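You operate a simulated robot arm through the tools that you are given. There is no shell and no other tool. Be economical: measure what you need, move in short steps, check, and stop when the job is done.

You are at the controls of a simulated robot arm. One attempt, no reset.

Task
Put one of the brushes from the brush mug in the pink tray on the right end of the island. Put one of the plain mini cake layers from the blue tray on the table beside the piping press. Turn the gap dial to 10 mm. Take the glass jug on the counter top by the mixer and put it away on the far end of the long table. Push the wide middle door of the left cabinet shut. Any order will do. Set down upright: glass jug.

It is judged by the outcome, as a careful person would: the job done as asked, and still so three seconds after it is handed in. It fails if anything else is knocked over, pushed out of place, dropped, spilled or broken.

Robot
A 7-joint arm with a fingered hand on a trunk, on a base that drives. Base frame: it is fixed to the floor where the robot stands at the start and does not move with it; the origin is under the middle of the robot, x ahead of it, y to its left, z up. Readings come in mm, degrees, newtons and seconds.
With the tool pointing down near the work surface it reaches from about 180 to 660 mm from the robot's upright axis, wherever it stands. Its first joint turns from -166.0 to 166.0 degrees. Places, roughly: brush (4x3x17 cm) [500, 100, 900]; far end of the long table [-1300, 6100, 800]; gap dial [-400, -800, 1100]; glass jug (11x7x9 cm) [-1700, -800, 900]; pink tray (20x15x4 cm) [-900, 800, 800]; plain mini cake layer [750, 500, 250]; table beside the piping press [-1900, 2600, 800]; wide middle door of the left cabinet [-2900, 11300, 1000]. Payload 4 kg.
Tool frame: the origin (TCP) lies between the finger pads and is the grasp point; the fingertips stand 28 mm ahead of it; z points along the fingers, y is the line along which they close. The gripper opens to 168 mm. The gripper's body begins 79 mm behind the TCP. The gripper is a hand of 4 fingers: y runs from the thumb to the fingers, the wrist lies at [0, 0, -249] in the tool frame, and closing takes about 1.5 s.
Orientation is told as [roll, pitch, yaw] about the base's x, y, z axes, in that order, counted from this pose: with the fingers straight down and closing along the base's y, the tool's x points along the base's -x, its y along +y and its z along -z.

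Tools
- The arm moves only by the tool nudge_tool. Its argument "targets" is a list of rows, each a list of 3 entries, a list of its own where there are three numbers: the turn, a rotation vector about the tool's x, y, z in degrees, then the shift along the tool's x, y, z in mm, then the opening, from 0 (shut) to 1 (fully open). In form: [[[ax, ay, az], [x, y, z], grip], ...]. A call has 1 to 10 rows; each row is the pose to reach, as a shift and turn from the pose commanded when the call began, along the tool's axes at that moment. A row lasts 0.2 s, in which the tool goes at most 50 mm and 8.6 degrees; a call with a longer step from one row to the next is refused whole, and so is a gripper value outside its range. Where a pose cannot be reached the arm comes as near as it can. A force on the tool above 40 N (or 10 N above the force at the start of the call, whichever is more), or a blocked arm, ends the call early, and 0.2 s more pass. The fingers move at their own pace (about 153 mm/s each) and stop on an object; they squeeze with about 30 N. The grip force told is the motor's: it shows also when the fingers shut on nothing. Time passes only in rows, and 0.2 s behind the last, so rows that repeat a pose let the fingers close. The reply holds the time, the measured pose of the TCP, the force on the tool along the base axes, the opening and the grip force, in the units named above and with some noise, with the torque about the TCP (base axes, N m) and any sound that the robot's microphone picked up.
- Cameras (640 x 400 px; columns grow to the right, rows downward): "scene" is now at [-16.6, 100.8, 1444.8]; the picture's right is [-0.82, -0.57, -0.00], its down [-0.45, 0.64, -0.63] and it looks along [0.36, -0.51, -0.78] (base axes); focal length 214 px, centre (320, 200). "wrist" rides on the gripper at [60, -60, -110] in the tool frame; the picture's right is [0.71, 0.71, 0.00], its down [-0.56, 0.56, -0.61] and it looks along [-0.43, 0.43, 0.79] (tool axes); focal length 265 px, centre (320, 200). There is no depth. A picture from a camera that has moved, and an enlarged one, comes with that camera's place and axes in the base frame and with its lens.
- capture(camera): a new picture of that camera. No time passes.
- move_column(by): slides the trunk up (or, below 0, down) by that many mm; the arm and the scene camera ride with it, the base frame stays. It gives what a move gives, with no picture.
- steer(legs): drives the robot by 1 to 6 legs, each [ahead, turn to the left] in mm and degrees, along the robot's own axes; the way and the turn of a leg run together, so that a leg with both is an arc; at most 1500 mm and 180 degrees a leg. The arm and the cameras ride along, it lands a little off, and it stops where it bumps. It gives what a move gives.
- hand_shape(shape): the hand has 4 fingers and takes this shape, open, in about a second: jaw (thumb against the fingers, like two jaws); tri (thumb and two fingers); tip (a fingertip pinch); poke (one finger out to press); point (the index stretched); flat (the hand flat); cup (the hand cupped); fist (a fist). The gripper value then closes the fingers along that shape, each until it touches; the sizes above hold for jaw. It gives what a move gives, with no picture.
- aim_head(pan, tilt): turns the head with the scene camera to pan (to the left, within 155 degrees either way) and tilt (down, from -29 to 69), counted from straight ahead of the robot. It gives what a move gives.
- zoom(camera, box): a new picture of the part [left, top, right, bottom] of that camera's present view, enlarged. No time passes.
- job_done(): hands the job in; it is judged then, once.

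Work in short steps. Places have to be worked out from the pictures, the camera data and where the tool is seen: move nearer, look again, correct. Check each grasp and each placing, and mend what went wrong. You have 165 turns and 112 pictures in all, those below and enlarged ones among them. Open the gripper and draw the arm clear of the work before you hand the job in, unless the task says otherwise; then end with one line.

The tools are called after "Request:" by a JSON object that holds its "method" and its "body". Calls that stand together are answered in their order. nudge_tool: Moves the arm, as the interface text tells. Its arguments: {"type":"object","properties":{"targets":{"type":"array"}},"required":["targets"]} The other tools are called the same way: move_column (by) slides the trunk up or down; hand_shape (shape) gives the hand a shape; steer (legs) drives the base; aim_head (pan, tilt) turns the head that bears the scene camera; capture (camera) takes a picture; zoom (camera, box) takes an enlarged picture of a part of a camera's view; job_done () hands the job in.

At the start:

```text
time_s: 0.0
tool_pos: [388.6, -355.9, 1000.3]
ee_rot: [0.0, 0.0, -0.1]
force: [0.3, -0.4, 0.3]
torque: [0.01, 0.01, -0.01]
opening: 168.0
gripper_force: 0.0
shape: jaw
trunk travel left (down, up): [-475.0, 115.0]
robot x, y, heading: [-1.7, 0.3, -0.3]
head pan, tilt: [-55.1, 51.2]
```

scene: 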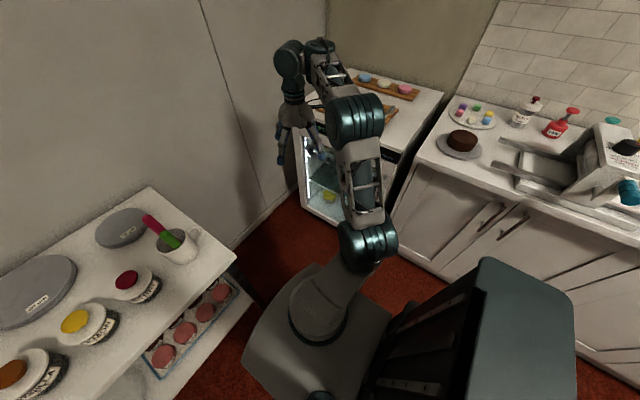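
wrist: 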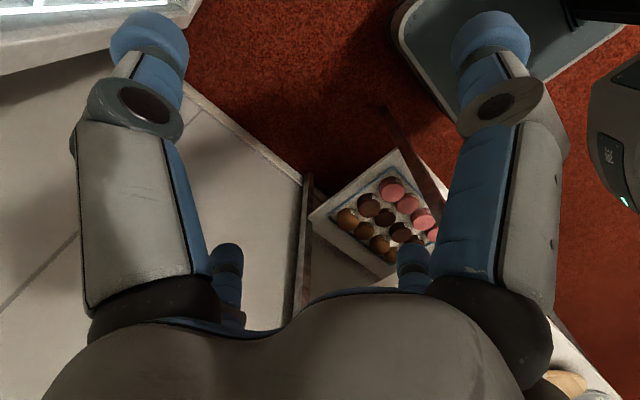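

I'll look toward the brush mug and the shelf below it first.

Request:
{"method": "aim_head", "body": {"pan": 20, "tilt": 45}}

Request:
{"method": "capture", "body": {"camera": "scene"}}

```text
time_s: 1.5
tool_pos: [388.9, -355.1, 1000.1]
ee_rot: [0.0, 0.0, 0.0]
force: [0.4, 0.0, 0.5]
torque: [0.01, 0.0, 0.02]
opening: 167.6
gripper_force: 0.0
shape: jaw
trunk travel left (down, up): [-475.0, 115.0]
robot x, y, heading: [-3.3, -1.2, -0.1]
head pan, tilt: [20.0, 45.0]
```

```text
109 pictures are left
camera scene: at [16.4, 190.8, 1453.4], right [0.34, -0.94, 0.0], down [-0.66, -0.24, -0.71], along [0.66, 0.24, -0.71], focal length 214 px, centre (320, 200)
```

scene: 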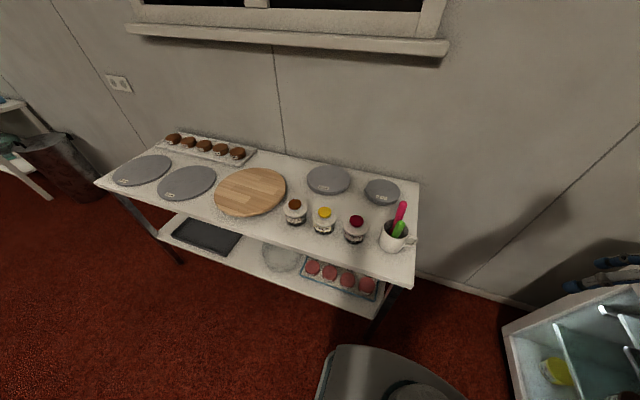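

The mug and the lower-shelf tray are visible; I zoom on both.

Request:
{"method": "zoom", "body": {"camera": "scene", "box": [280, 180, 440, 300]}}

Request:
{"method": "aim_head", "body": {"pan": 150, "tilt": 30}}

Request:
{"method": "capture", "body": {"camera": "scene"}}

Request:
{"method": "aim_head", "body": {"pan": -130, "tilt": 25}}

Request:
{"method": "capture", "body": {"camera": "scene"}}

Request:
{"method": "aim_head", "body": {"pan": 90, "tilt": 15}}

Request:
{"method": "capture", "body": {"camera": "scene"}}

```text
3.33 times, centred on (360, 240) of scene
camera zoom: at [16.4, 190.8, 1453.4], right [0.34, -0.94, 0.0], down [-0.66, -0.24, -0.71], along [0.66, 0.24, -0.71], focal length 715 px, centre (187, 67)
```

zoom: 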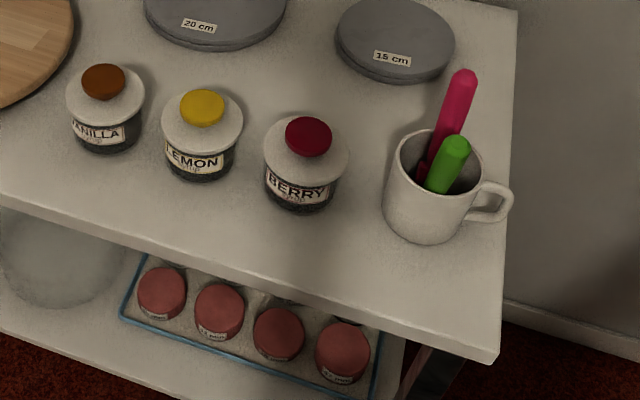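

```text
time_s: 3.6
tool_pos: [390.7, -354.9, 1000.4]
ee_rot: [0.0, 0.0, 0.0]
force: [-0.3, -0.9, 0.4]
torque: [-0.05, 0.01, 0.03]
opening: 167.8
gripper_force: 0.1
shape: jaw
trunk travel left (down, up): [-475.0, 115.0]
robot x, y, heading: [-0.2, 0.7, 0.0]
head pan, tilt: [150.0, 30.0]
```

```text
107 pictures are left
camera scene: at [-138.3, 208.3, 1476.0], right [0.5, 0.87, 0.0], down [0.43, -0.25, -0.87], along [-0.75, 0.43, -0.5], focal length 214 px, centre (320, 200)
```

scene: 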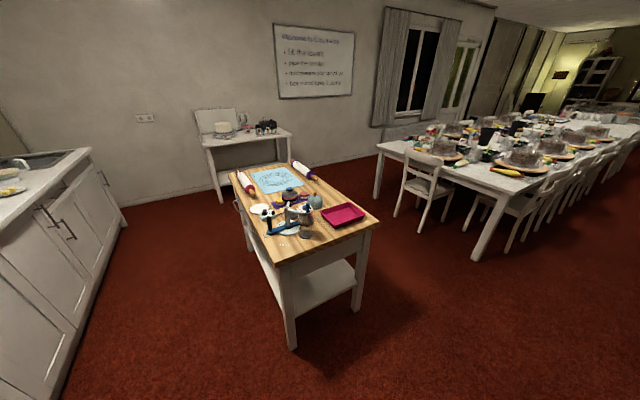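

```text
time_s: 7.4
tool_pos: [389.0, -355.0, 998.7]
ee_rot: [0.0, 0.0, 0.0]
force: [0.1, -0.6, 0.4]
torque: [-0.01, 0.01, 0.03]
opening: 167.9
gripper_force: 0.1
shape: jaw
trunk travel left (down, up): [-475.0, 115.0]
robot x, y, heading: [0.0, 3.1, -0.1]
head pan, tilt: [-130.0, 25.0]
```

```text
106 pictures are left
camera scene: at [-119.2, 92.5, 1484.0], right [-0.77, 0.64, 0.0], down [0.27, 0.32, -0.91], along [-0.58, -0.69, -0.42], focal length 214 px, centre (320, 200)
```

scene: 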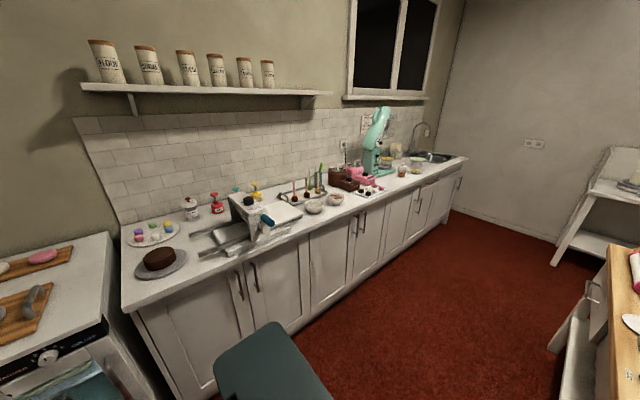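

```text
time_s: 10.6
tool_pos: [390.1, -355.5, 999.3]
ee_rot: [0.0, 0.0, 0.0]
force: [-0.6, -0.5, 0.5]
torque: [0.03, -0.01, -0.02]
opening: 167.8
gripper_force: 0.0
shape: jaw
trunk travel left (down, up): [-475.0, 115.0]
robot x, y, heading: [3.5, 1.1, 0.1]
head pan, tilt: [90.0, 15.0]
```

```text
105 pictures are left
camera scene: at [-60.0, 256.5, 1500.2], right [1.0, 0.0, 0.0], down [0.0, -0.26, -0.97], along [0.0, 0.97, -0.26], focal length 214 px, centre (320, 200)
```

scene: 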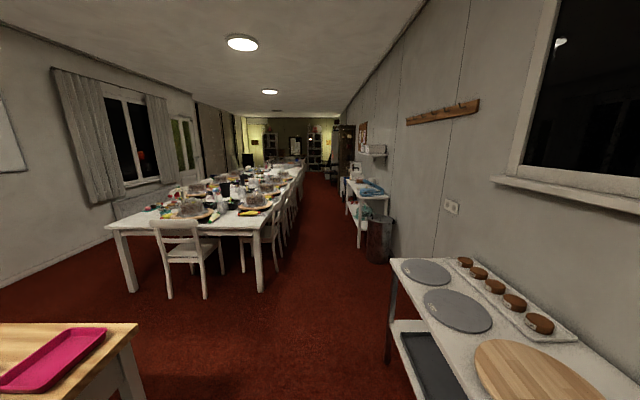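

Now I inspect the hand itself: aim at it and zoom, then see how the shapes look.

Request:
{"method": "aim_head", "body": {"pan": -42, "tilt": 35}}

Request:
{"method": "zoom", "body": {"camera": "scene", "box": [240, 120, 400, 280]}}

Request:
{"method": "hand_shape", "body": {"shape": "tip"}}

Request:
{"method": "zoom", "body": {"camera": "scene", "box": [240, 120, 400, 280]}}

Request:
{"method": "capture", "body": {"camera": "wrist"}}

```text
time_s: 12.7
tool_pos: [390.0, -353.8, 999.6]
ee_rot: [0.0, 0.0, 0.0]
force: [0.7, 0.0, -0.3]
torque: [-0.06, -0.03, -0.02]
opening: 167.9
gripper_force: 0.1
shape: jaw
trunk travel left (down, up): [-475.0, 115.0]
robot x, y, heading: [0.3, -0.3, -0.2]
head pan, tilt: [-42.0, 35.0]
```

```text
2.50 times, centred on (320, 200) of scene
camera zoom: at [5.5, 104.2, 1468.2], right [-0.67, -0.74, 0.0], down [-0.43, 0.38, -0.82], along [0.61, -0.55, -0.57], focal length 536 px, centre (320, 200)
```

zoom: 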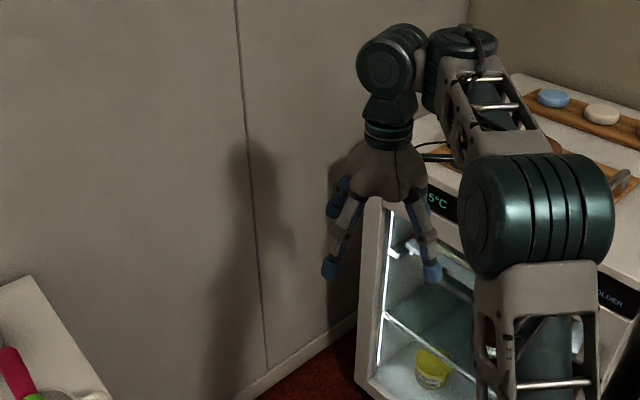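

```text
time_s: 13.6
tool_pos: [390.2, -356.1, 999.4]
ee_rot: [-0.1, 0.0, 0.0]
force: [0.0, -0.2, -0.9]
torque: [-0.02, -0.01, -0.01]
opening: 168.2
gripper_force: 0.1
shape: tip
trunk travel left (down, up): [-475.0, 115.0]
robot x, y, heading: [-2.5, 1.3, -0.0]
head pan, tilt: [-42.0, 35.0]
```

```text
2.50 times, centred on (320, 200) of scene
camera zoom: at [5.4, 104.1, 1468.2], right [-0.67, -0.74, 0.0], down [-0.43, 0.38, -0.82], along [0.61, -0.55, -0.57], focal length 536 px, centre (320, 200)
```

zoom: 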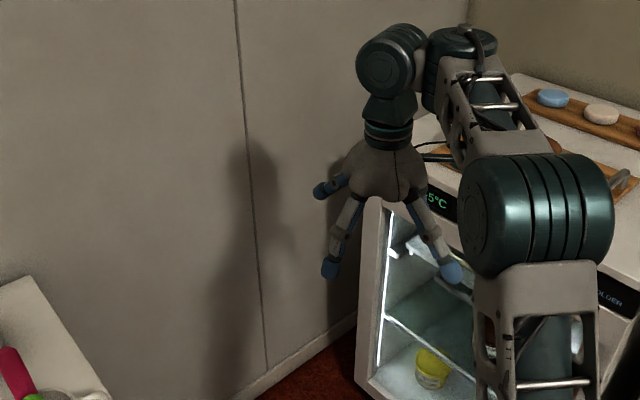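

```text
102 pictures are left
camera wrist: at [329.5, -415.3, 1111.4], right [-0.71, 0.71, 0.0], down [0.56, 0.56, 0.61], along [0.43, 0.43, -0.79], focal length 265 px, centre (320, 200)
```

wrist: 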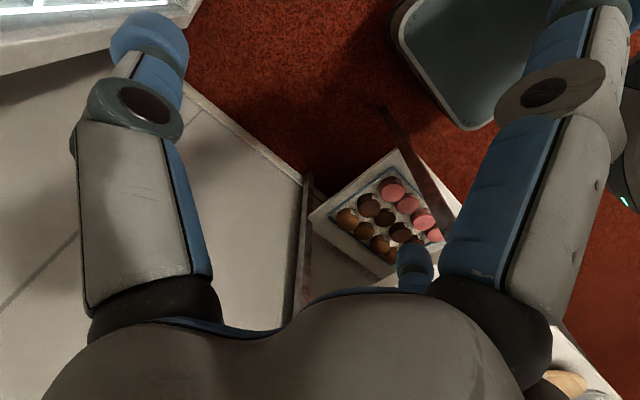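

Tip shape: thumb (−y) against one finger (+y), with the others splayed. Pink brush tip triangulates to about [567,101,945]; moving above it.

Request:
{"method": "nudge_tool", "body": {"targets": [[[0, 0, 0], [0, 20, -40], 1], [[0, 0, 0], [-10, 60, -65], 1], [[0, 0, 0], [-26, 103, -80], 1], [[0, 0, 0], [-42, 146, -90], 1], [[0, 0, 0], [-60, 190, -100], 1], [[0, 0, 0], [-78, 234, -100], 1], [[0, 0, 0], [-97, 278, -100], 1], [[0, 0, 0], [-116, 322, -100], 1]]}}

Request:
{"method": "nudge_tool", "body": {"targets": [[[0, 0, 0], [-18, 44, 0], 1], [[0, 0, 0], [-36, 88, 0], 1], [[0, 0, 0], [-54, 133, 20], 1], [[0, 0, 0], [-54, 133, 20], 1]]}}

Request:
{"method": "aim_head", "body": {"pan": 0, "tilt": 45}}

Request:
{"method": "capture", "body": {"camera": "scene"}}

Request:
{"method": "capture", "body": {"camera": "wrist"}}

```text
time_s: 15.4
tool_pos: [504.5, -31.2, 1098.4]
ee_rot: [0.0, 0.0, 0.0]
force: [0.3, 0.7, -0.5]
torque: [-0.01, 0.01, -0.02]
opening: 167.9
gripper_force: 0.1
shape: tip
out of reach, approached as far as the arm can: row 1
trunk travel left (down, up): [-475.0, 115.0]
robot x, y, heading: [1.0, 0.8, 0.3]
head pan, tilt: [-42.0, 35.0]
```

```text
refused: row 3 steps farther than a row can; nothing moved
```

```text
time_s: 16.5
tool_pos: [504.5, -33.3, 1099.8]
ee_rot: [-0.1, -0.1, 0.0]
force: [-0.6, 0.2, -0.2]
torque: [0.01, 0.02, 0.0]
opening: 167.9
gripper_force: 0.1
shape: tip
trunk travel left (down, up): [-475.0, 115.0]
robot x, y, heading: [-2.4, 1.5, -0.1]
head pan, tilt: [0.0, 45.0]
```

```text
101 pictures are left
camera scene: at [21.4, 163.2, 1453.4], right [0.0, -1.0, 0.0], down [-0.71, 0.0, -0.71], along [0.71, 0.0, -0.71], focal length 214 px, centre (320, 200)
```

scene: 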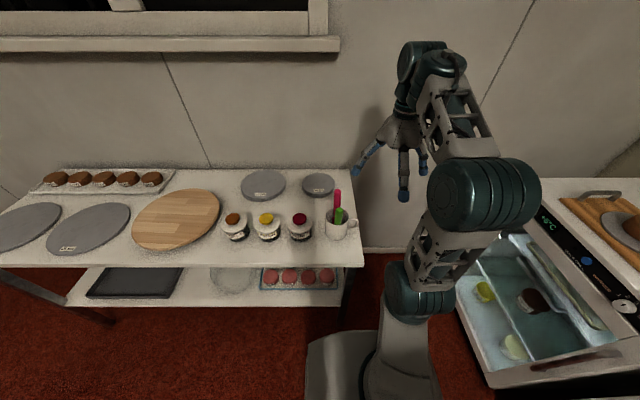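

```text
100 pictures are left
camera wrist: at [444.0, -92.6, 1211.1], right [-0.71, 0.71, 0.0], down [0.56, 0.56, 0.61], along [0.43, 0.43, -0.79], focal length 265 px, centre (320, 200)
```

wrist: 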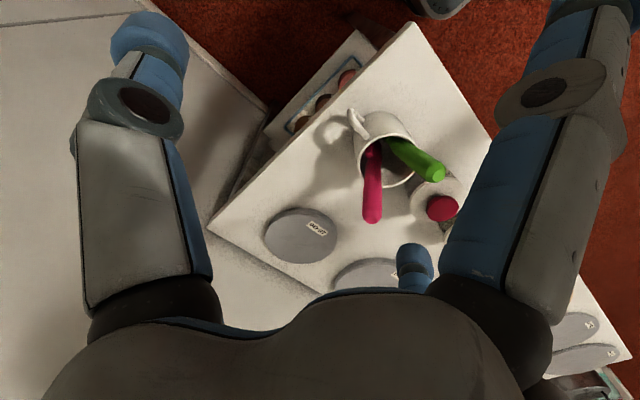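

Refining from both views: pink tip ≈[548,103,960], green tip ≈[458,102,967], mug rim centre ≈[504,100,875]. I'll yaw 30° so the splayed fingers clear the green brush, and move above the pink handle.

Request:
{"method": "nudge_tool", "body": {"targets": [[[0, 0, 7.5], [-9, 34, 10], 0.7], [[0, 0, 15], [-17, 68, 20], 0.5], [[0, 0, 22.5], [-25, 102, 30], 0.45], [[0, 0, 30], [-34, 136, 40], 0.45], [[0, 0, 30], [-34, 136, 40], 0.45]]}}

Request:
{"method": "capture", "body": {"camera": "wrist"}}

Request:
{"method": "zoom", "body": {"camera": "scene", "box": [260, 100, 420, 260]}}

```text
time_s: 17.7
tool_pos: [538.6, 104.3, 1058.8]
ee_rot: [-0.1, 0.0, -30.1]
force: [-0.4, -0.8, 0.9]
torque: [-0.01, 0.03, 0.0]
opening: 76.1
gripper_force: 0.1
shape: tip
trunk travel left (down, up): [-475.0, 115.0]
robot x, y, heading: [-0.8, -0.7, -0.0]
head pan, tilt: [0.0, 45.0]
```

```text
99 pictures are left
camera wrist: at [456.4, 83.1, 1170.1], right [-0.26, 0.97, 0.0], down [0.76, 0.2, 0.61], along [0.59, 0.16, -0.79], focal length 265 px, centre (320, 200)
```

wrist: 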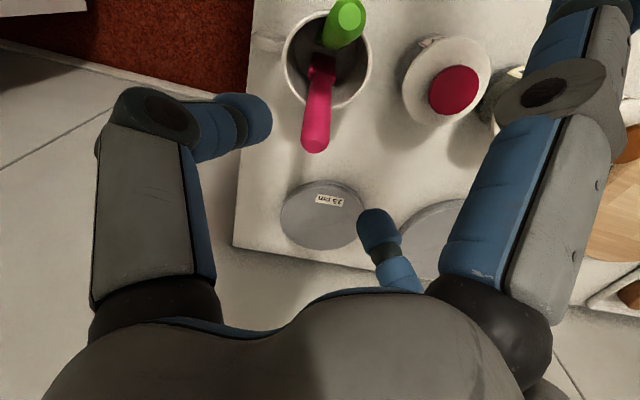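

```text
2.50 times, centred on (340, 180) of scene
camera zoom: at [21.5, 163.6, 1453.3], right [0.0, -1.0, 0.0], down [-0.71, 0.0, -0.71], along [0.71, 0.0, -0.71], focal length 536 px, centre (270, 250)
```

zoom: 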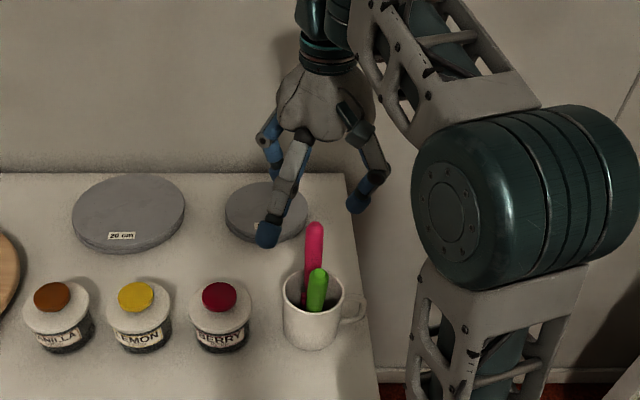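

Pink handle re-measured: tip ≈[555,106,958], slope toward +x. Descending with TCP to ≈[546,105,938].

Request:
{"method": "nudge_tool", "body": {"targets": [[[0, 0, 0], [-2, 2, 40], 0.45], [[0, 0, 0], [-4, 3, 80], 0.45], [[0, 0, 0], [-5.6, 4, 110], 0.45], [[0, 0, 0], [-5.6, 4, 121], 0.45], [[0, 0, 0], [-5.6, 4, 121], 0.45]]}}

Request:
{"method": "capture", "body": {"camera": "wrist"}}

Request:
{"method": "zoom", "body": {"camera": "scene", "box": [260, 100, 420, 260]}}

```text
time_s: 18.9
tool_pos: [546.4, 102.9, 940.2]
ee_rot: [0.1, 0.0, -30.0]
force: [-0.2, -0.3, -0.2]
torque: [0.02, -0.02, -0.03]
opening: 75.8
gripper_force: 0.0
shape: tip
trunk travel left (down, up): [-475.0, 115.0]
robot x, y, heading: [-0.2, 0.0, 0.0]
head pan, tilt: [0.0, 45.0]
```

```text
97 pictures are left
camera wrist: at [463.9, 80.6, 1051.6], right [-0.26, 0.97, 0.0], down [0.76, 0.2, 0.61], along [0.59, 0.16, -0.79], focal length 265 px, centre (320, 200)
```

wrist: 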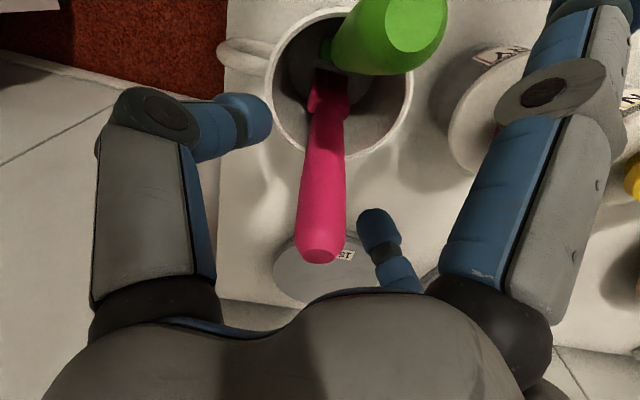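

```text
2.50 times, centred on (340, 180) of scene
camera zoom: at [21.4, 163.3, 1453.3], right [0.0, -1.0, 0.0], down [-0.71, 0.0, -0.71], along [0.71, 0.0, -0.71], focal length 536 px, centre (270, 250)
```

zoom: 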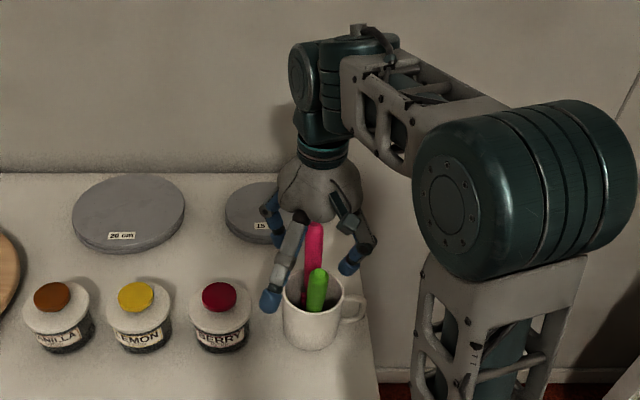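

Re-triangulated: pink tip ≈[547,104,979], so at z 940 the handle is near x≈531. Shift −15 mm in x and close.

Request:
{"method": "nudge_tool", "body": {"targets": [[[0, 0, 0], [13, -6, 0], 0.45], [[0, 0, 0], [13, -6, 0], 0.3], [[0, 0, 0], [13, -6, 0], 0.15], [[0, 0, 0], [13, -6, 0], 0], [[0, 0, 0], [13, -6, 0], 0], [[0, 0, 0], [13, -6, 0], 0], [[0, 0, 0], [13, -6, 0], 0]]}}

Request:
{"method": "capture", "body": {"camera": "wrist"}}

```text
time_s: 20.5
tool_pos: [531.1, 102.6, 939.2]
ee_rot: [0.0, -0.1, -30.1]
force: [-0.5, 0.2, 0.4]
torque: [0.03, 0.02, 0.0]
opening: 13.8
gripper_force: 30.0
shape: tip
trunk travel left (down, up): [-475.0, 115.0]
robot x, y, heading: [-0.9, 2.3, -0.1]
head pan, tilt: [0.0, 45.0]
```

```text
95 pictures are left
camera wrist: at [449.6, 81.4, 1051.1], right [-0.26, 0.97, 0.0], down [0.76, 0.2, 0.61], along [0.59, 0.16, -0.79], focal length 265 px, centre (320, 200)
```

wrist: 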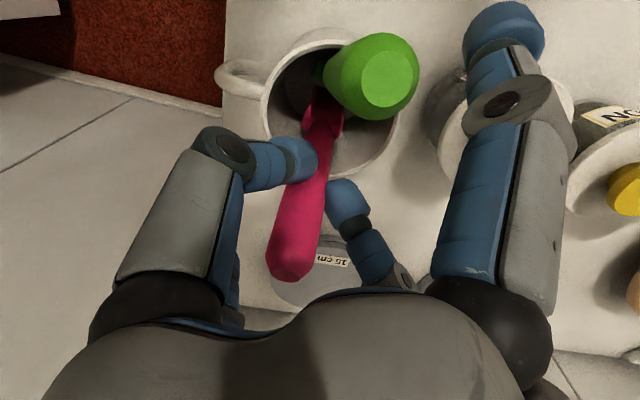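

Gripped at 13.8 mm opening. Lift along the brush's own lean.

Request:
{"method": "nudge_tool", "body": {"targets": [[[0, 0, 0], [-9, 5, -22], 0], [[0, 0, 0], [-18, 10, -45], 0], [[0, 0, 0], [-27, 15, -68], 0], [[0, 0, 0], [-32, 18, -90], 0]]}}

Request:
{"method": "capture", "body": {"camera": "wrist"}}

Request:
{"method": "zoom", "body": {"camera": "scene", "box": [260, 100, 420, 260]}}

```text
time_s: 21.5
tool_pos: [569.3, 103.3, 1029.6]
ee_rot: [0.0, 0.0, -30.0]
force: [-0.4, 0.5, -1.6]
torque: [-0.03, 0.04, 0.03]
opening: 13.6
gripper_force: 29.9
shape: tip
trunk travel left (down, up): [-475.0, 115.0]
robot x, y, heading: [-1.1, 3.2, -0.2]
head pan, tilt: [0.0, 45.0]
```

```text
94 pictures are left
camera wrist: at [486.8, 80.9, 1141.0], right [-0.26, 0.97, 0.0], down [0.76, 0.2, 0.61], along [0.59, 0.16, -0.79], focal length 265 px, centre (320, 200)
```

wrist: 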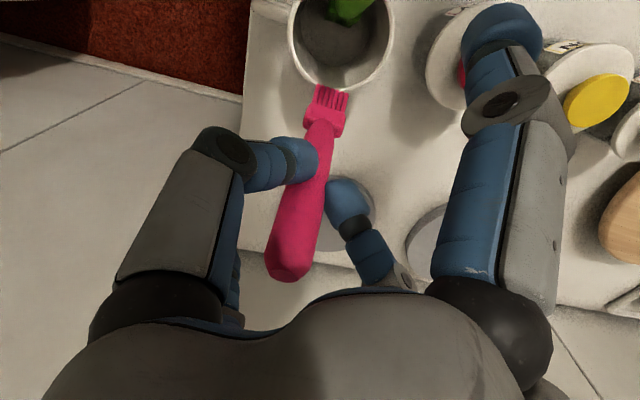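

```text
2.50 times, centred on (340, 180) of scene
camera zoom: at [21.5, 163.3, 1453.3], right [0.0, -1.0, 0.0], down [-0.71, 0.0, -0.71], along [0.71, 0.0, -0.71], focal length 536 px, centre (270, 250)
```

zoom: 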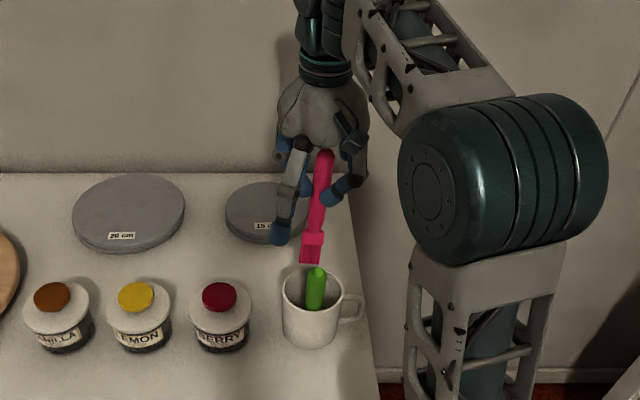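

Brush is out and clear of the mug. Raise further and draw the arm in before driving.

Request:
{"method": "nudge_tool", "body": {"targets": [[[0, 0, 0], [0, 0, -40], 0], [[0, 0, 0], [10, -10, -80], 0], [[0, 0, 0], [32, -38, -100], 0], [[0, 0, 0], [60, -68, -110], 0], [[0, 0, 0], [85, -95, -110], 0], [[0, 0, 0], [105, -118, -110], 0]]}}

Request:
{"method": "aim_head", "body": {"pan": 20, "tilt": 69}}

Request:
{"method": "capture", "body": {"camera": "scene"}}

```text
time_s: 22.9
tool_pos: [418.8, 54.1, 1137.8]
ee_rot: [0.1, 0.0, -30.0]
force: [0.0, 0.2, 0.0]
torque: [0.0, -0.01, -0.03]
opening: 13.7
gripper_force: 30.2
shape: tip
trunk travel left (down, up): [-475.0, 115.0]
robot x, y, heading: [3.6, 0.9, -0.3]
head pan, tilt: [0.0, 45.0]
```

```text
time_s: 23.8
tool_pos: [417.8, 53.0, 1137.8]
ee_rot: [-0.1, 0.0, -30.0]
force: [-0.2, 0.0, -0.5]
torque: [-0.05, -0.02, 0.0]
opening: 13.8
gripper_force: 29.8
shape: tip
trunk travel left (down, up): [-475.0, 115.0]
robot x, y, heading: [-1.8, 2.0, 0.2]
head pan, tilt: [20.0, 68.8]
```

```text
92 pictures are left
camera scene: at [-7.4, 182.4, 1424.5], right [0.34, -0.94, 0.0], down [-0.88, -0.32, -0.36], along [0.34, 0.12, -0.93], focal length 214 px, centre (320, 200)
```

scene: 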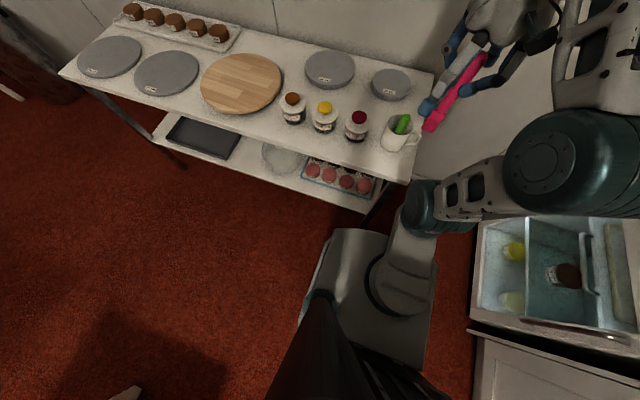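

Base half-length is about 270 mm and the table edge is about 365 mm ahead. I back off 150 mm, turn, drive to the island's right end, and face it.

Request:
{"method": "steer", "body": {"legs": [[-150, 0], [0, 107], [850, 0], [0, 73]]}}

Request:
{"method": "aim_head", "body": {"pan": 0, "tilt": 50}}

Request:
{"method": "capture", "body": {"camera": "scene"}}

```text
time_s: 36.9
tool_pos: [-822.2, 742.9, 1138.6]
ee_rot: [0.0, 0.1, 150.1]
force: [0.2, -0.8, -0.4]
torque: [0.0, 0.01, -0.04]
opening: 13.1
gripper_force: 29.7
shape: tip
trunk travel left (down, up): [-475.0, 115.0]
robot x, y, heading: [-404.2, 796.7, -179.9]
head pan, tilt: [20.0, 68.8]
```

```text
time_s: 37.7
tool_pos: [-822.3, 743.0, 1137.3]
ee_rot: [-0.1, -0.1, 150.0]
force: [-0.2, 1.0, -0.5]
torque: [-0.03, 0.0, 0.02]
opening: 13.3
gripper_force: 30.0
shape: tip
trunk travel left (down, up): [-475.0, 115.0]
robot x, y, heading: [-405.0, 794.7, -179.8]
head pan, tilt: [0.0, 50.0]
```

```text
91 pictures are left
camera scene: at [-420.5, 633.8, 1446.4], right [0.0, 1.0, 0.0], down [0.77, 0.0, -0.64], along [-0.64, 0.0, -0.77], focal length 214 px, centre (320, 200)
```

scene: 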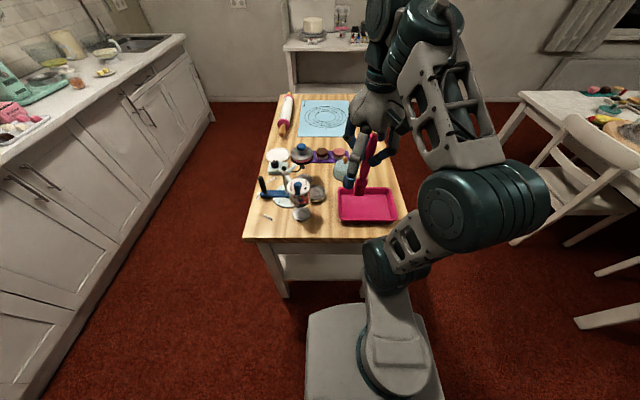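

Tray spans about x −992..−845, y 711..911. I'll yaw so the brush lean points along +y (tray's long axis), and move above the tray.

Request:
{"method": "nudge_tool", "body": {"targets": [[[0, 0, 7.5], [-12, 2, 10], 0], [[0, 0, 15], [-24, 4, 20], 0], [[0, 0, 22.5], [-36, 6, 30], 0], [[0, 0, 30], [-48, 8, 40], 0], [[0, 0, 37.5], [-60, 10, 50], 0], [[0, 0, 45], [-72, 12, 60], 0], [[0, 0, 52.5], [-84, 14, 70], 0], [[0, 0, 60], [-95, 16, 80], 0]]}}

Request:
{"method": "nudge_tool", "body": {"targets": [[[0, 7, 0], [0, 0, 15], 0], [[0, 14, 0], [0, 0, 30], 0], [[0, 14, 0], [0, 0, 60], 0], [[0, 14, 0], [0, 0, 80], 0], [[0, 14, 0], [0, 0, 80], 0]]}}

Request:
{"method": "capture", "body": {"camera": "wrist"}}

Request:
{"method": "zoom", "body": {"camera": "scene", "box": [280, 100, 460, 260]}}

```text
time_s: 39.5
tool_pos: [-912.8, 776.7, 1057.9]
ee_rot: [0.0, 0.1, 89.9]
force: [-0.3, 0.3, -0.7]
torque: [0.0, 0.01, -0.01]
opening: 13.6
gripper_force: 29.9
shape: tip
trunk travel left (down, up): [-475.0, 115.0]
robot x, y, heading: [-397.8, 794.8, -179.7]
head pan, tilt: [0.0, 50.0]
```

```text
time_s: 40.7
tool_pos: [-913.0, 777.2, 978.0]
ee_rot: [0.0, 14.0, 90.1]
force: [0.0, -0.6, 0.1]
torque: [-0.05, 0.0, 0.02]
opening: 11.8
gripper_force: 30.0
shape: tip
out of reach, approached as far as the arm can: row 1, 2
trunk travel left (down, up): [-475.0, 115.0]
robot x, y, heading: [-401.9, 794.1, -179.7]
head pan, tilt: [0.0, 50.0]
```

```text
90 pictures are left
camera wrist: at [-852.1, 745.2, 1100.5], right [-0.71, -0.69, 0.17], down [-0.56, 0.69, 0.46], along [-0.44, 0.23, -0.87], focal length 265 px, centre (320, 200)
```

wrist: 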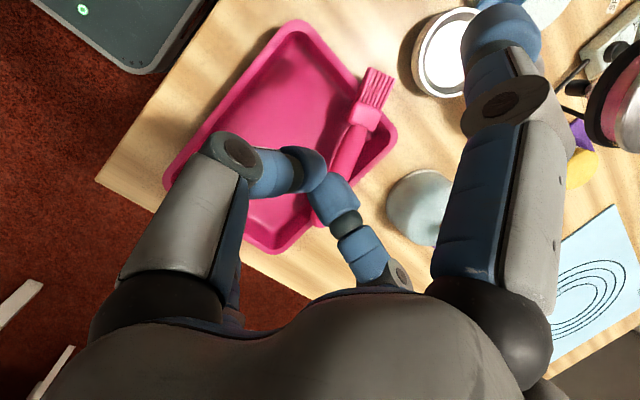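

```text
2.50 times, centred on (370, 180) of scene
camera zoom: at [-420.2, 635.2, 1446.6], right [0.0, 1.0, 0.0], down [0.77, 0.0, -0.64], along [-0.64, 0.0, -0.77], focal length 536 px, centre (195, 250)
```

zoom: 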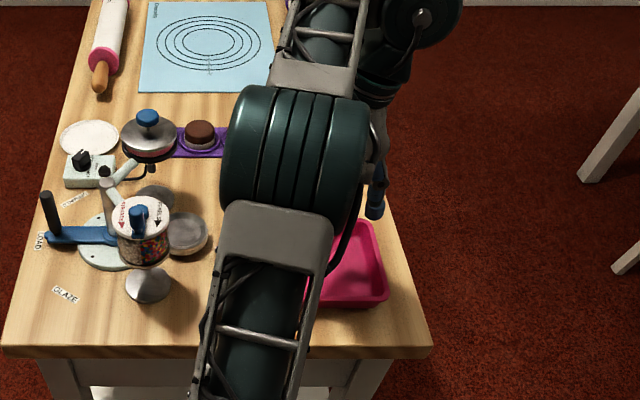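

The brush now leans more than expected (bristle end ≈ 80 mm from TCP, mostly toward −y). I undo the tilt so the splayed finger stays above the rim, and shift to y≈785.

Request:
{"method": "nudge_tool", "body": {"targets": [[[0, -7, 0], [0, 0, 10], 0], [[0, -14, 0], [0, 0, 20], 0], [[0, -14, 0], [-8, 0, 40], 0], [[0, -14, 0], [-8, 0, 60], 0], [[0, -14, 0], [-8, 0, 60], 0]]}}

Request:
{"method": "capture", "body": {"camera": "wrist"}}

Request:
{"method": "aim_head", "body": {"pan": -15, "tilt": 50}}

Request:
{"method": "capture", "body": {"camera": "scene"}}

```text
time_s: 41.9
tool_pos: [-911.8, 769.0, 916.9]
ee_rot: [0.0, -0.1, 90.0]
force: [0.6, -0.5, 0.1]
torque: [0.0, 0.01, 0.0]
opening: 11.9
gripper_force: 30.3
shape: tip
trunk travel left (down, up): [-475.0, 115.0]
robot x, y, heading: [-403.2, 799.4, -179.8]
head pan, tilt: [0.0, 50.0]
```

```text
88 pictures are left
camera wrist: at [-851.8, 709.7, 1028.3], right [-0.71, -0.71, 0.0], down [-0.56, 0.56, 0.61], along [-0.44, 0.43, -0.79], focal length 265 px, centre (320, 200)
```

wrist: 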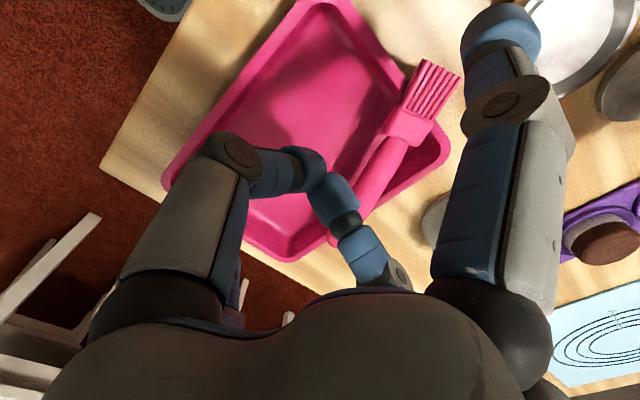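

```text
time_s: 42.7
tool_pos: [-911.8, 770.4, 915.6]
ee_rot: [-0.1, 0.1, 90.0]
force: [-0.3, 0.3, 0.7]
torque: [0.01, 0.01, -0.01]
opening: 12.0
gripper_force: 29.6
shape: tip
trunk travel left (down, up): [-475.0, 115.0]
robot x, y, heading: [-404.0, 796.1, -180.0]
head pan, tilt: [-15.0, 50.0]
```

```text
87 pictures are left
camera scene: at [-417.9, 653.7, 1446.4], right [0.26, 0.97, 0.0], down [0.74, -0.2, -0.64], along [-0.62, 0.17, -0.77], focal length 214 px, centre (320, 200)
```

scene: 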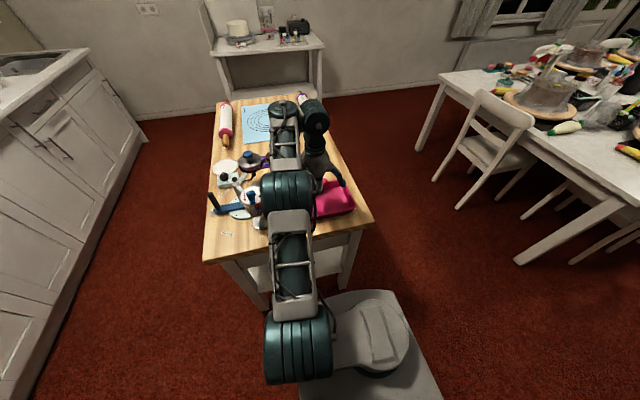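

The brush has pivoted in the pinch toward horizontal. I look closer at the handle side before lowering.

Request:
{"method": "zoom", "body": {"camera": "scene", "box": [280, 130, 380, 230]}}

Request:
{"method": "zoom", "body": {"camera": "wrist", "box": [200, 40, 500, 300]}}

```text
4.00 times, centred on (330, 180) of scene
camera zoom: at [-417.9, 653.7, 1446.4], right [0.26, 0.97, 0.0], down [0.74, -0.2, -0.64], along [-0.62, 0.17, -0.77], focal length 858 px, centre (280, 280)
```

zoom: 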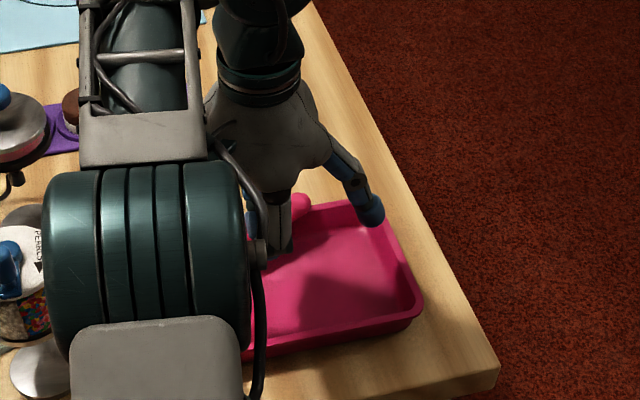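

```text
1.54 times, centred on (350, 170) of wrist
camera zoom: at [-851.8, 709.9, 1028.4], right [-0.71, -0.71, 0.0], down [-0.56, 0.56, 0.61], along [-0.44, 0.43, -0.79], focal length 408 px, centre (274, 246)
```

zoom: 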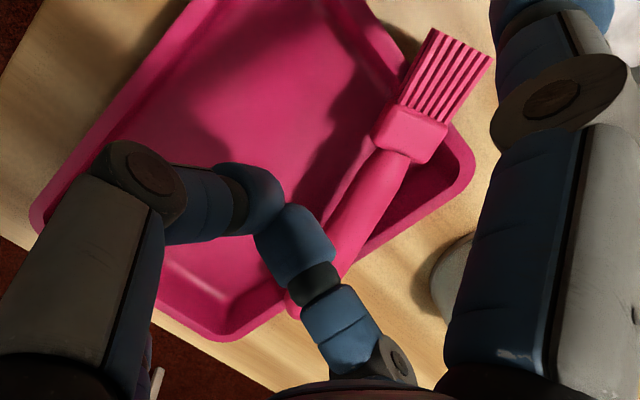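

Brush now lies nearly level and diagonal, slightly low at the handle. Shift +40 mm in y and lower ~40 mm, watching force.

Request:
{"method": "nudge_tool", "body": {"targets": [[[0, 0, 0], [-20, 0, 0], 0], [[0, 0, 0], [-40, 0, 10], 0], [[0, 0, 0], [-40, 0, 25], 0], [[0, 0, 0], [-40, 0, 38], 0], [[0, 0, 0], [-40, 0, 38], 0]]}}

Request:
{"method": "capture", "body": {"camera": "wrist"}}

Request:
{"method": "zoom", "body": {"camera": "scene", "box": [280, 130, 380, 230]}}

```text
time_s: 43.9
tool_pos: [-915.0, 808.4, 879.0]
ee_rot: [0.0, -0.1, 90.0]
force: [0.6, -0.4, 0.7]
torque: [0.02, 0.01, 0.0]
opening: 11.9
gripper_force: 29.7
shape: tip
trunk travel left (down, up): [-475.0, 115.0]
robot x, y, heading: [-403.3, 797.7, -179.8]
head pan, tilt: [-15.0, 50.0]
```

```text
84 pictures are left
camera wrist: at [-853.0, 749.2, 990.6], right [-0.71, -0.71, 0.0], down [-0.56, 0.56, 0.61], along [-0.44, 0.43, -0.79], focal length 265 px, centre (320, 200)
```

wrist: 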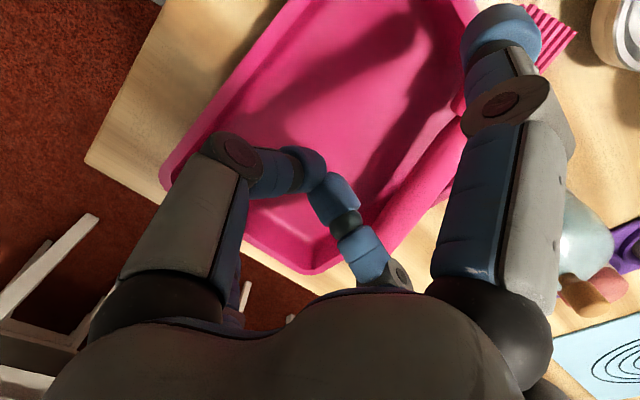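

```text
4.00 times, centred on (330, 180) of scene
camera zoom: at [-417.9, 653.8, 1446.4], right [0.26, 0.97, 0.0], down [0.74, -0.2, -0.64], along [-0.62, 0.17, -0.77], focal length 858 px, centre (280, 280)
```

zoom: 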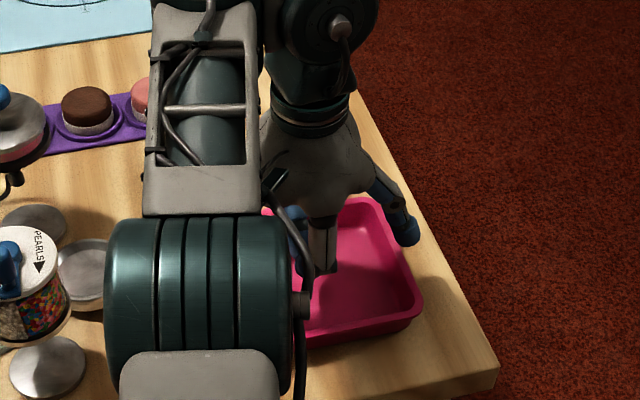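

The brush actually slipped out earlier and now lies across the tray's −x/−y corner, bristles over the rim. I rise, open, and look before re-gripping it properly.

Request:
{"method": "nudge_tool", "body": {"targets": [[[0, 0, 0], [0, 0, -40], 0], [[0, 0, 0], [0, 0, -80], 0.2], [[0, 0, 0], [-20, 20, -120], 0.4], [[0, 0, 0], [-40, 40, -150], 0.5], [[0, 0, 0], [-40, 40, -150], 0.5]]}}

Request:
{"method": "capture", "body": {"camera": "wrist"}}

Request:
{"method": "zoom", "body": {"camera": "scene", "box": [240, 130, 380, 250]}}

```text
time_s: 45.1
tool_pos: [-951.3, 845.6, 1029.3]
ee_rot: [0.0, 0.0, 90.2]
force: [0.6, 0.1, 0.5]
torque: [0.03, 0.01, -0.01]
opening: 83.4
gripper_force: 0.1
shape: tip
trunk travel left (down, up): [-475.0, 115.0]
robot x, y, heading: [-403.5, 796.1, -180.0]
head pan, tilt: [-15.0, 50.0]
```

```text
82 pictures are left
camera wrist: at [-890.6, 786.7, 1141.5], right [-0.71, -0.71, 0.0], down [-0.56, 0.56, 0.61], along [-0.44, 0.43, -0.79], focal length 265 px, centre (320, 200)
```

wrist: 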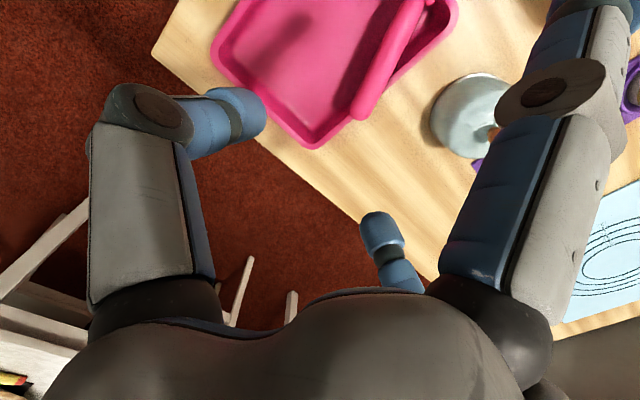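

```text
3.33 times, centred on (310, 190) of scene
camera zoom: at [-417.2, 653.6, 1446.4], right [0.26, 0.97, 0.0], down [0.74, -0.2, -0.64], along [-0.62, 0.17, -0.77], focal length 715 px, centre (353, 233)
```

zoom: 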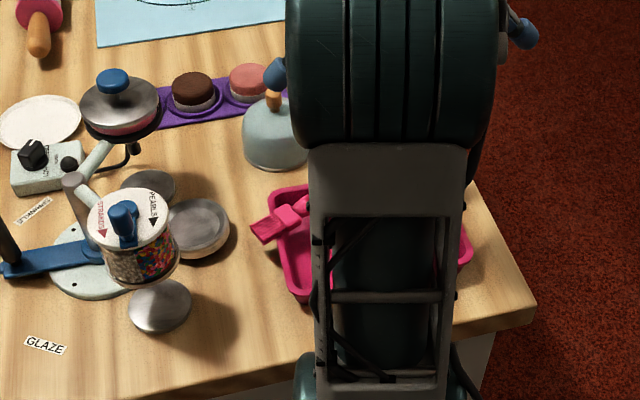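

Brush lies from ≈(−925,690) to ≈(−995,825), angled ~27° off my splay axis, which suits the current yaw. I hover over its handle at (−972,780).

Request:
{"method": "nudge_tool", "body": {"targets": [[[0, 0, 0], [22, 7, 20], 0.4], [[0, 0, 0], [44, 14, 45], 0.36], [[0, 0, 0], [66, 21, 70], 0.36], [[0, 0, 0], [66, 21, 100], 0.36], [[0, 0, 0], [66, 21, 100], 0.36]]}}

Request:
{"method": "capture", "body": {"camera": "wrist"}}

```text
time_s: 46.3
tool_pos: [-973.8, 784.7, 929.7]
ee_rot: [0.0, -0.1, 90.1]
force: [-0.1, -0.8, 0.0]
torque: [0.0, 0.0, 0.0]
opening: 60.9
gripper_force: 0.0
shape: tip
trunk travel left (down, up): [-475.0, 115.0]
robot x, y, heading: [-405.0, 798.7, -179.9]
head pan, tilt: [-15.0, 50.0]
```

```text
80 pictures are left
camera wrist: at [-913.7, 723.8, 1041.6], right [-0.71, -0.71, 0.0], down [-0.56, 0.56, 0.61], along [-0.44, 0.43, -0.79], focal length 265 px, centre (320, 200)
```

wrist: 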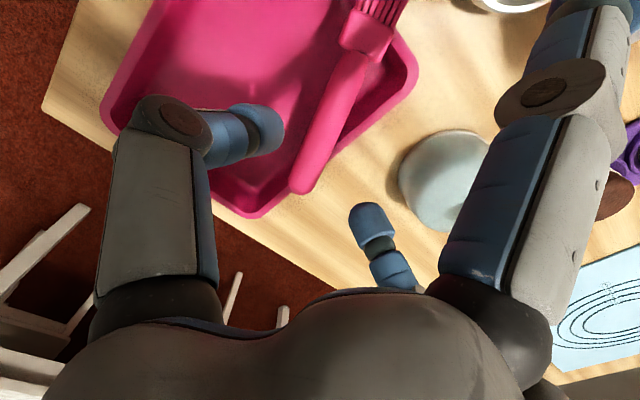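

Handle mid is right under the TCP (≈(−976,780)). Descend to z≈858 and close.

Request:
{"method": "nudge_tool", "body": {"targets": [[[0, 0, 0], [3, 2, 40], 0.36], [[0, 0, 0], [3, 2, 66], 0.36], [[0, 0, 0], [3, 2, 72], 0.36], [[0, 0, 0], [3, 2, 72], 0.36]]}}

Request:
{"method": "capture", "body": {"camera": "wrist"}}

```text
time_s: 47.3
tool_pos: [-974.5, 779.5, 856.9]
ee_rot: [0.0, -0.1, 90.1]
force: [0.0, -1.2, -0.2]
torque: [-0.01, 0.0, -0.04]
opening: 60.8
gripper_force: 0.1
shape: tip
trunk travel left (down, up): [-475.0, 115.0]
robot x, y, heading: [-405.4, 799.2, -180.0]
head pan, tilt: [-15.0, 50.0]
```

```text
79 pictures are left
camera wrist: at [-914.7, 720.2, 968.6], right [-0.71, -0.71, 0.0], down [-0.56, 0.56, 0.61], along [-0.44, 0.43, -0.79], focal length 265 px, centre (320, 200)
```

wrist: 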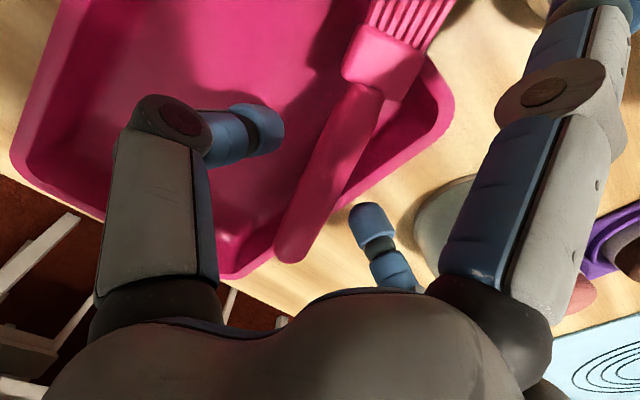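

Handle is between the thumb and finger at about TCP height. Close.

Request:
{"method": "nudge_tool", "body": {"targets": [[[0, 0, 0], [0, 0, 0], 0.2], [[0, 0, 0], [0, 0, 0], 0], [[0, 0, 0], [0, 0, 0], 0], [[0, 0, 0], [0, 0, 0], 0], [[0, 0, 0], [0, 0, 0], 0]]}}

Request:
{"method": "nudge_tool", "body": {"targets": [[[0, 0, 0], [0, 0, -10], 0], [[0, 0, 0], [0, 0, -25], 0], [[0, 0, 0], [0, 0, -40], 0]]}}

Request:
{"method": "capture", "body": {"camera": "wrist"}}

```text
time_s: 48.5
tool_pos: [-975.0, 778.8, 857.6]
ee_rot: [0.0, 0.1, 90.1]
force: [0.0, -0.5, -0.3]
torque: [0.01, 0.0, 0.01]
opening: 18.7
gripper_force: 30.1
shape: tip
trunk travel left (down, up): [-475.0, 115.0]
robot x, y, heading: [-403.1, 800.5, -179.9]
head pan, tilt: [-15.0, 50.0]
```

```text
time_s: 49.3
tool_pos: [-974.7, 779.9, 897.7]
ee_rot: [0.0, -0.1, 89.9]
force: [0.0, -0.5, -0.2]
torque: [0.0, -0.02, 0.01]
opening: 18.7
gripper_force: 30.1
shape: tip
trunk travel left (down, up): [-475.0, 115.0]
robot x, y, heading: [-406.4, 794.8, -179.9]
head pan, tilt: [-15.0, 50.0]
```

```text
78 pictures are left
camera wrist: at [-915.1, 720.2, 1009.5], right [-0.71, -0.71, 0.0], down [-0.56, 0.56, 0.61], along [-0.43, 0.43, -0.79], focal length 265 px, centre (320, 200)
```

wrist: 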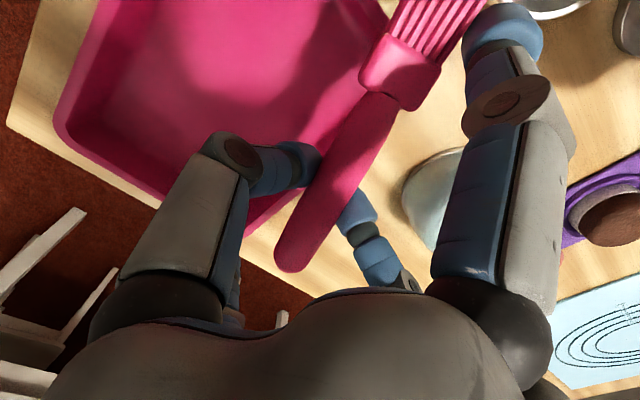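

Held firmly at mid-handle and level. Carry +35 x, +51 y so it is centred over the tray, and lower to just above the tray floor.

Request:
{"method": "nudge_tool", "body": {"targets": [[[0, 0, 0], [-25, -17, 0], 0], [[0, 0, 0], [-51, -35, 0], 0], [[0, 0, 0], [-51, -35, 25], 0], [[0, 0, 0], [-51, -35, 45], 0], [[0, 0, 0], [-51, -35, 53], 0]]}}

Request:
{"method": "capture", "body": {"camera": "wrist"}}

```text
time_s: 50.5
tool_pos: [-942.4, 830.9, 843.3]
ee_rot: [-0.1, 0.0, 90.2]
force: [0.1, -0.3, -0.3]
torque: [0.03, -0.02, 0.03]
opening: 18.6
gripper_force: 30.2
shape: tip
trunk travel left (down, up): [-475.0, 115.0]
robot x, y, heading: [-404.2, 797.4, -179.7]
head pan, tilt: [-15.0, 50.0]
```

```text
77 pictures are left
camera wrist: at [-880.2, 771.7, 955.6], right [-0.71, -0.71, 0.0], down [-0.56, 0.56, 0.61], along [-0.44, 0.43, -0.79], focal length 265 px, centre (320, 200)
```

wrist: 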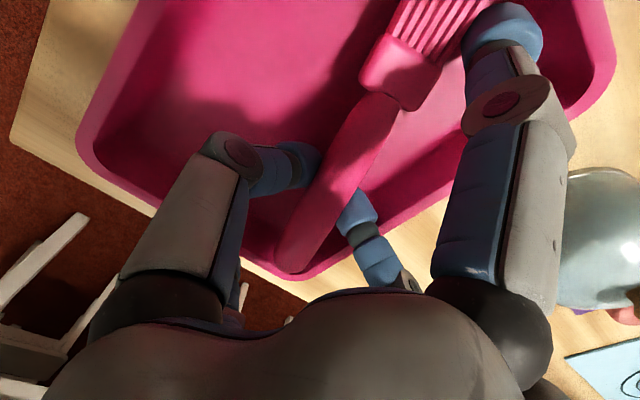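

Brush is wholly over the tray interior. Lower another 8 mm and release gently.

Request:
{"method": "nudge_tool", "body": {"targets": [[[0, 0, 0], [0, 0, 5], 0], [[0, 0, 0], [0, 0, 9], 0], [[0, 0, 0], [0, 0, 9], 0.15], [[0, 0, 0], [0, 0, 9], 0.25], [[0, 0, 0], [0, 0, 9], 0.25], [[0, 0, 0], [0, 0, -30], 0.25], [[0, 0, 0], [0, 0, -75], 0.25], [[0, 0, 0], [0, 0, -120], 0.25], [[0, 0, 0], [0, 0, -160], 0.25]]}}

Request:
{"method": "capture", "body": {"camera": "wrist"}}

```text
time_s: 52.5
tool_pos: [-940.9, 832.1, 1004.2]
ee_rot: [-0.1, 0.0, 90.0]
force: [0.5, 1.3, -0.7]
torque: [-0.02, 0.0, 0.01]
opening: 41.7
gripper_force: 0.1
shape: tip
trunk travel left (down, up): [-475.0, 115.0]
robot x, y, heading: [-408.3, 793.8, -179.8]
head pan, tilt: [-15.0, 50.0]
```

```text
76 pictures are left
camera wrist: at [-881.5, 772.9, 1115.9], right [-0.71, -0.71, 0.0], down [-0.56, 0.56, 0.61], along [-0.43, 0.43, -0.79], focal length 265 px, centre (320, 200)
```

wrist: 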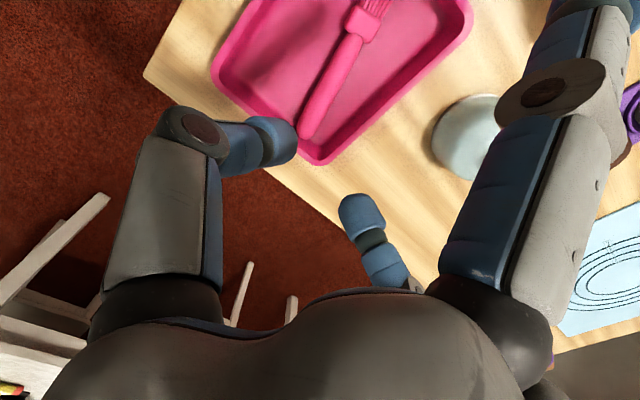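

Brush lies inside the tray. Next the dial: retract, turn toward the counter and drive nearer to look.

Request:
{"method": "nudge_tool", "body": {"targets": [[[0, 0, 0], [0, 0, -40], 0.3], [[0, 0, 0], [0, -20, -80], 0.3], [[0, 0, 0], [10, -60, -100], 0.3], [[0, 0, 0], [20, -105, -110], 0.3], [[0, 0, 0], [25, -150, -110], 0.3], [[0, 0, 0], [30, -190, -110], 0.3]]}}

Request:
{"method": "steer", "body": {"legs": [[0, 90], [750, 0]]}}

Request:
{"method": "aim_head", "body": {"pan": 0, "tilt": 30}}

Request:
{"method": "capture", "body": {"camera": "scene"}}

```text
time_s: 53.9
tool_pos: [-749.8, 802.8, 1115.3]
ee_rot: [0.0, 0.0, 90.1]
force: [-0.6, 1.0, 0.4]
torque: [0.02, -0.02, -0.04]
opening: 50.2
gripper_force: 0.0
shape: tip
trunk travel left (down, up): [-475.0, 115.0]
robot x, y, heading: [-400.4, 796.7, -179.6]
head pan, tilt: [-15.0, 50.0]
```

```text
time_s: 61.7
tool_pos: [-436.0, -292.3, 1115.2]
ee_rot: [-0.1, -0.1, 178.6]
force: [0.9, -0.5, -0.4]
torque: [-0.01, -0.04, 0.01]
opening: 50.3
gripper_force: 0.1
shape: tip
trunk travel left (down, up): [-475.0, 115.0]
robot x, y, heading: [-422.6, 51.6, -91.5]
head pan, tilt: [-15.0, 50.0]
```

```text
time_s: 62.5
tool_pos: [-437.4, -293.4, 1113.5]
ee_rot: [0.0, 0.0, 178.6]
force: [0.3, 0.1, -0.3]
torque: [-0.04, -0.01, 0.02]
opening: 50.1
gripper_force: 0.0
shape: tip
trunk travel left (down, up): [-475.0, 115.0]
robot x, y, heading: [-419.8, 54.3, -91.2]
head pan, tilt: [0.0, 30.0]
```

```text
75 pictures are left
camera scene: at [-259.1, 19.6, 1475.9], right [-1.0, 0.03, 0.0], down [0.01, 0.5, -0.87], along [-0.02, -0.87, -0.5], focal length 214 px, centre (320, 200)
```

scene: 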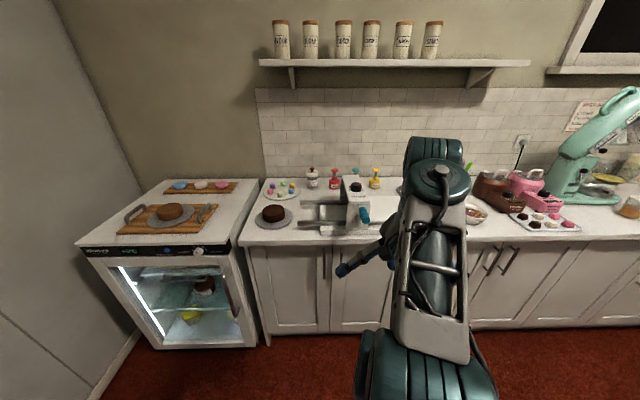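

Zooming on the sheeter with the gap dial.

Request:
{"method": "zoom", "body": {"camera": "scene", "box": [300, 160, 400, 250]}}

```text
4.44 times, centred on (350, 205) of scene
camera zoom: at [-259.1, 19.6, 1475.9], right [-1.0, 0.03, 0.0], down [0.01, 0.5, -0.87], along [-0.02, -0.87, -0.5], focal length 953 px, centre (187, 178)
```

zoom: 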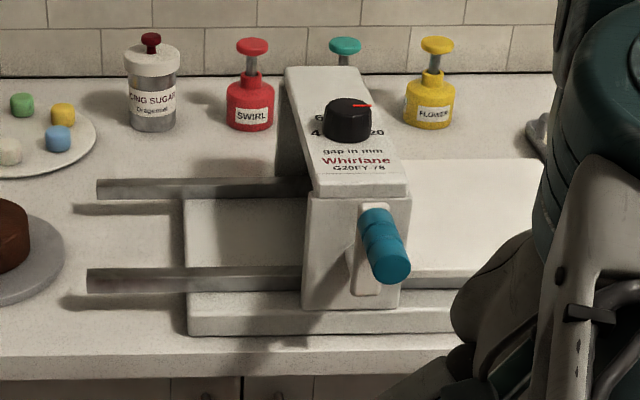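

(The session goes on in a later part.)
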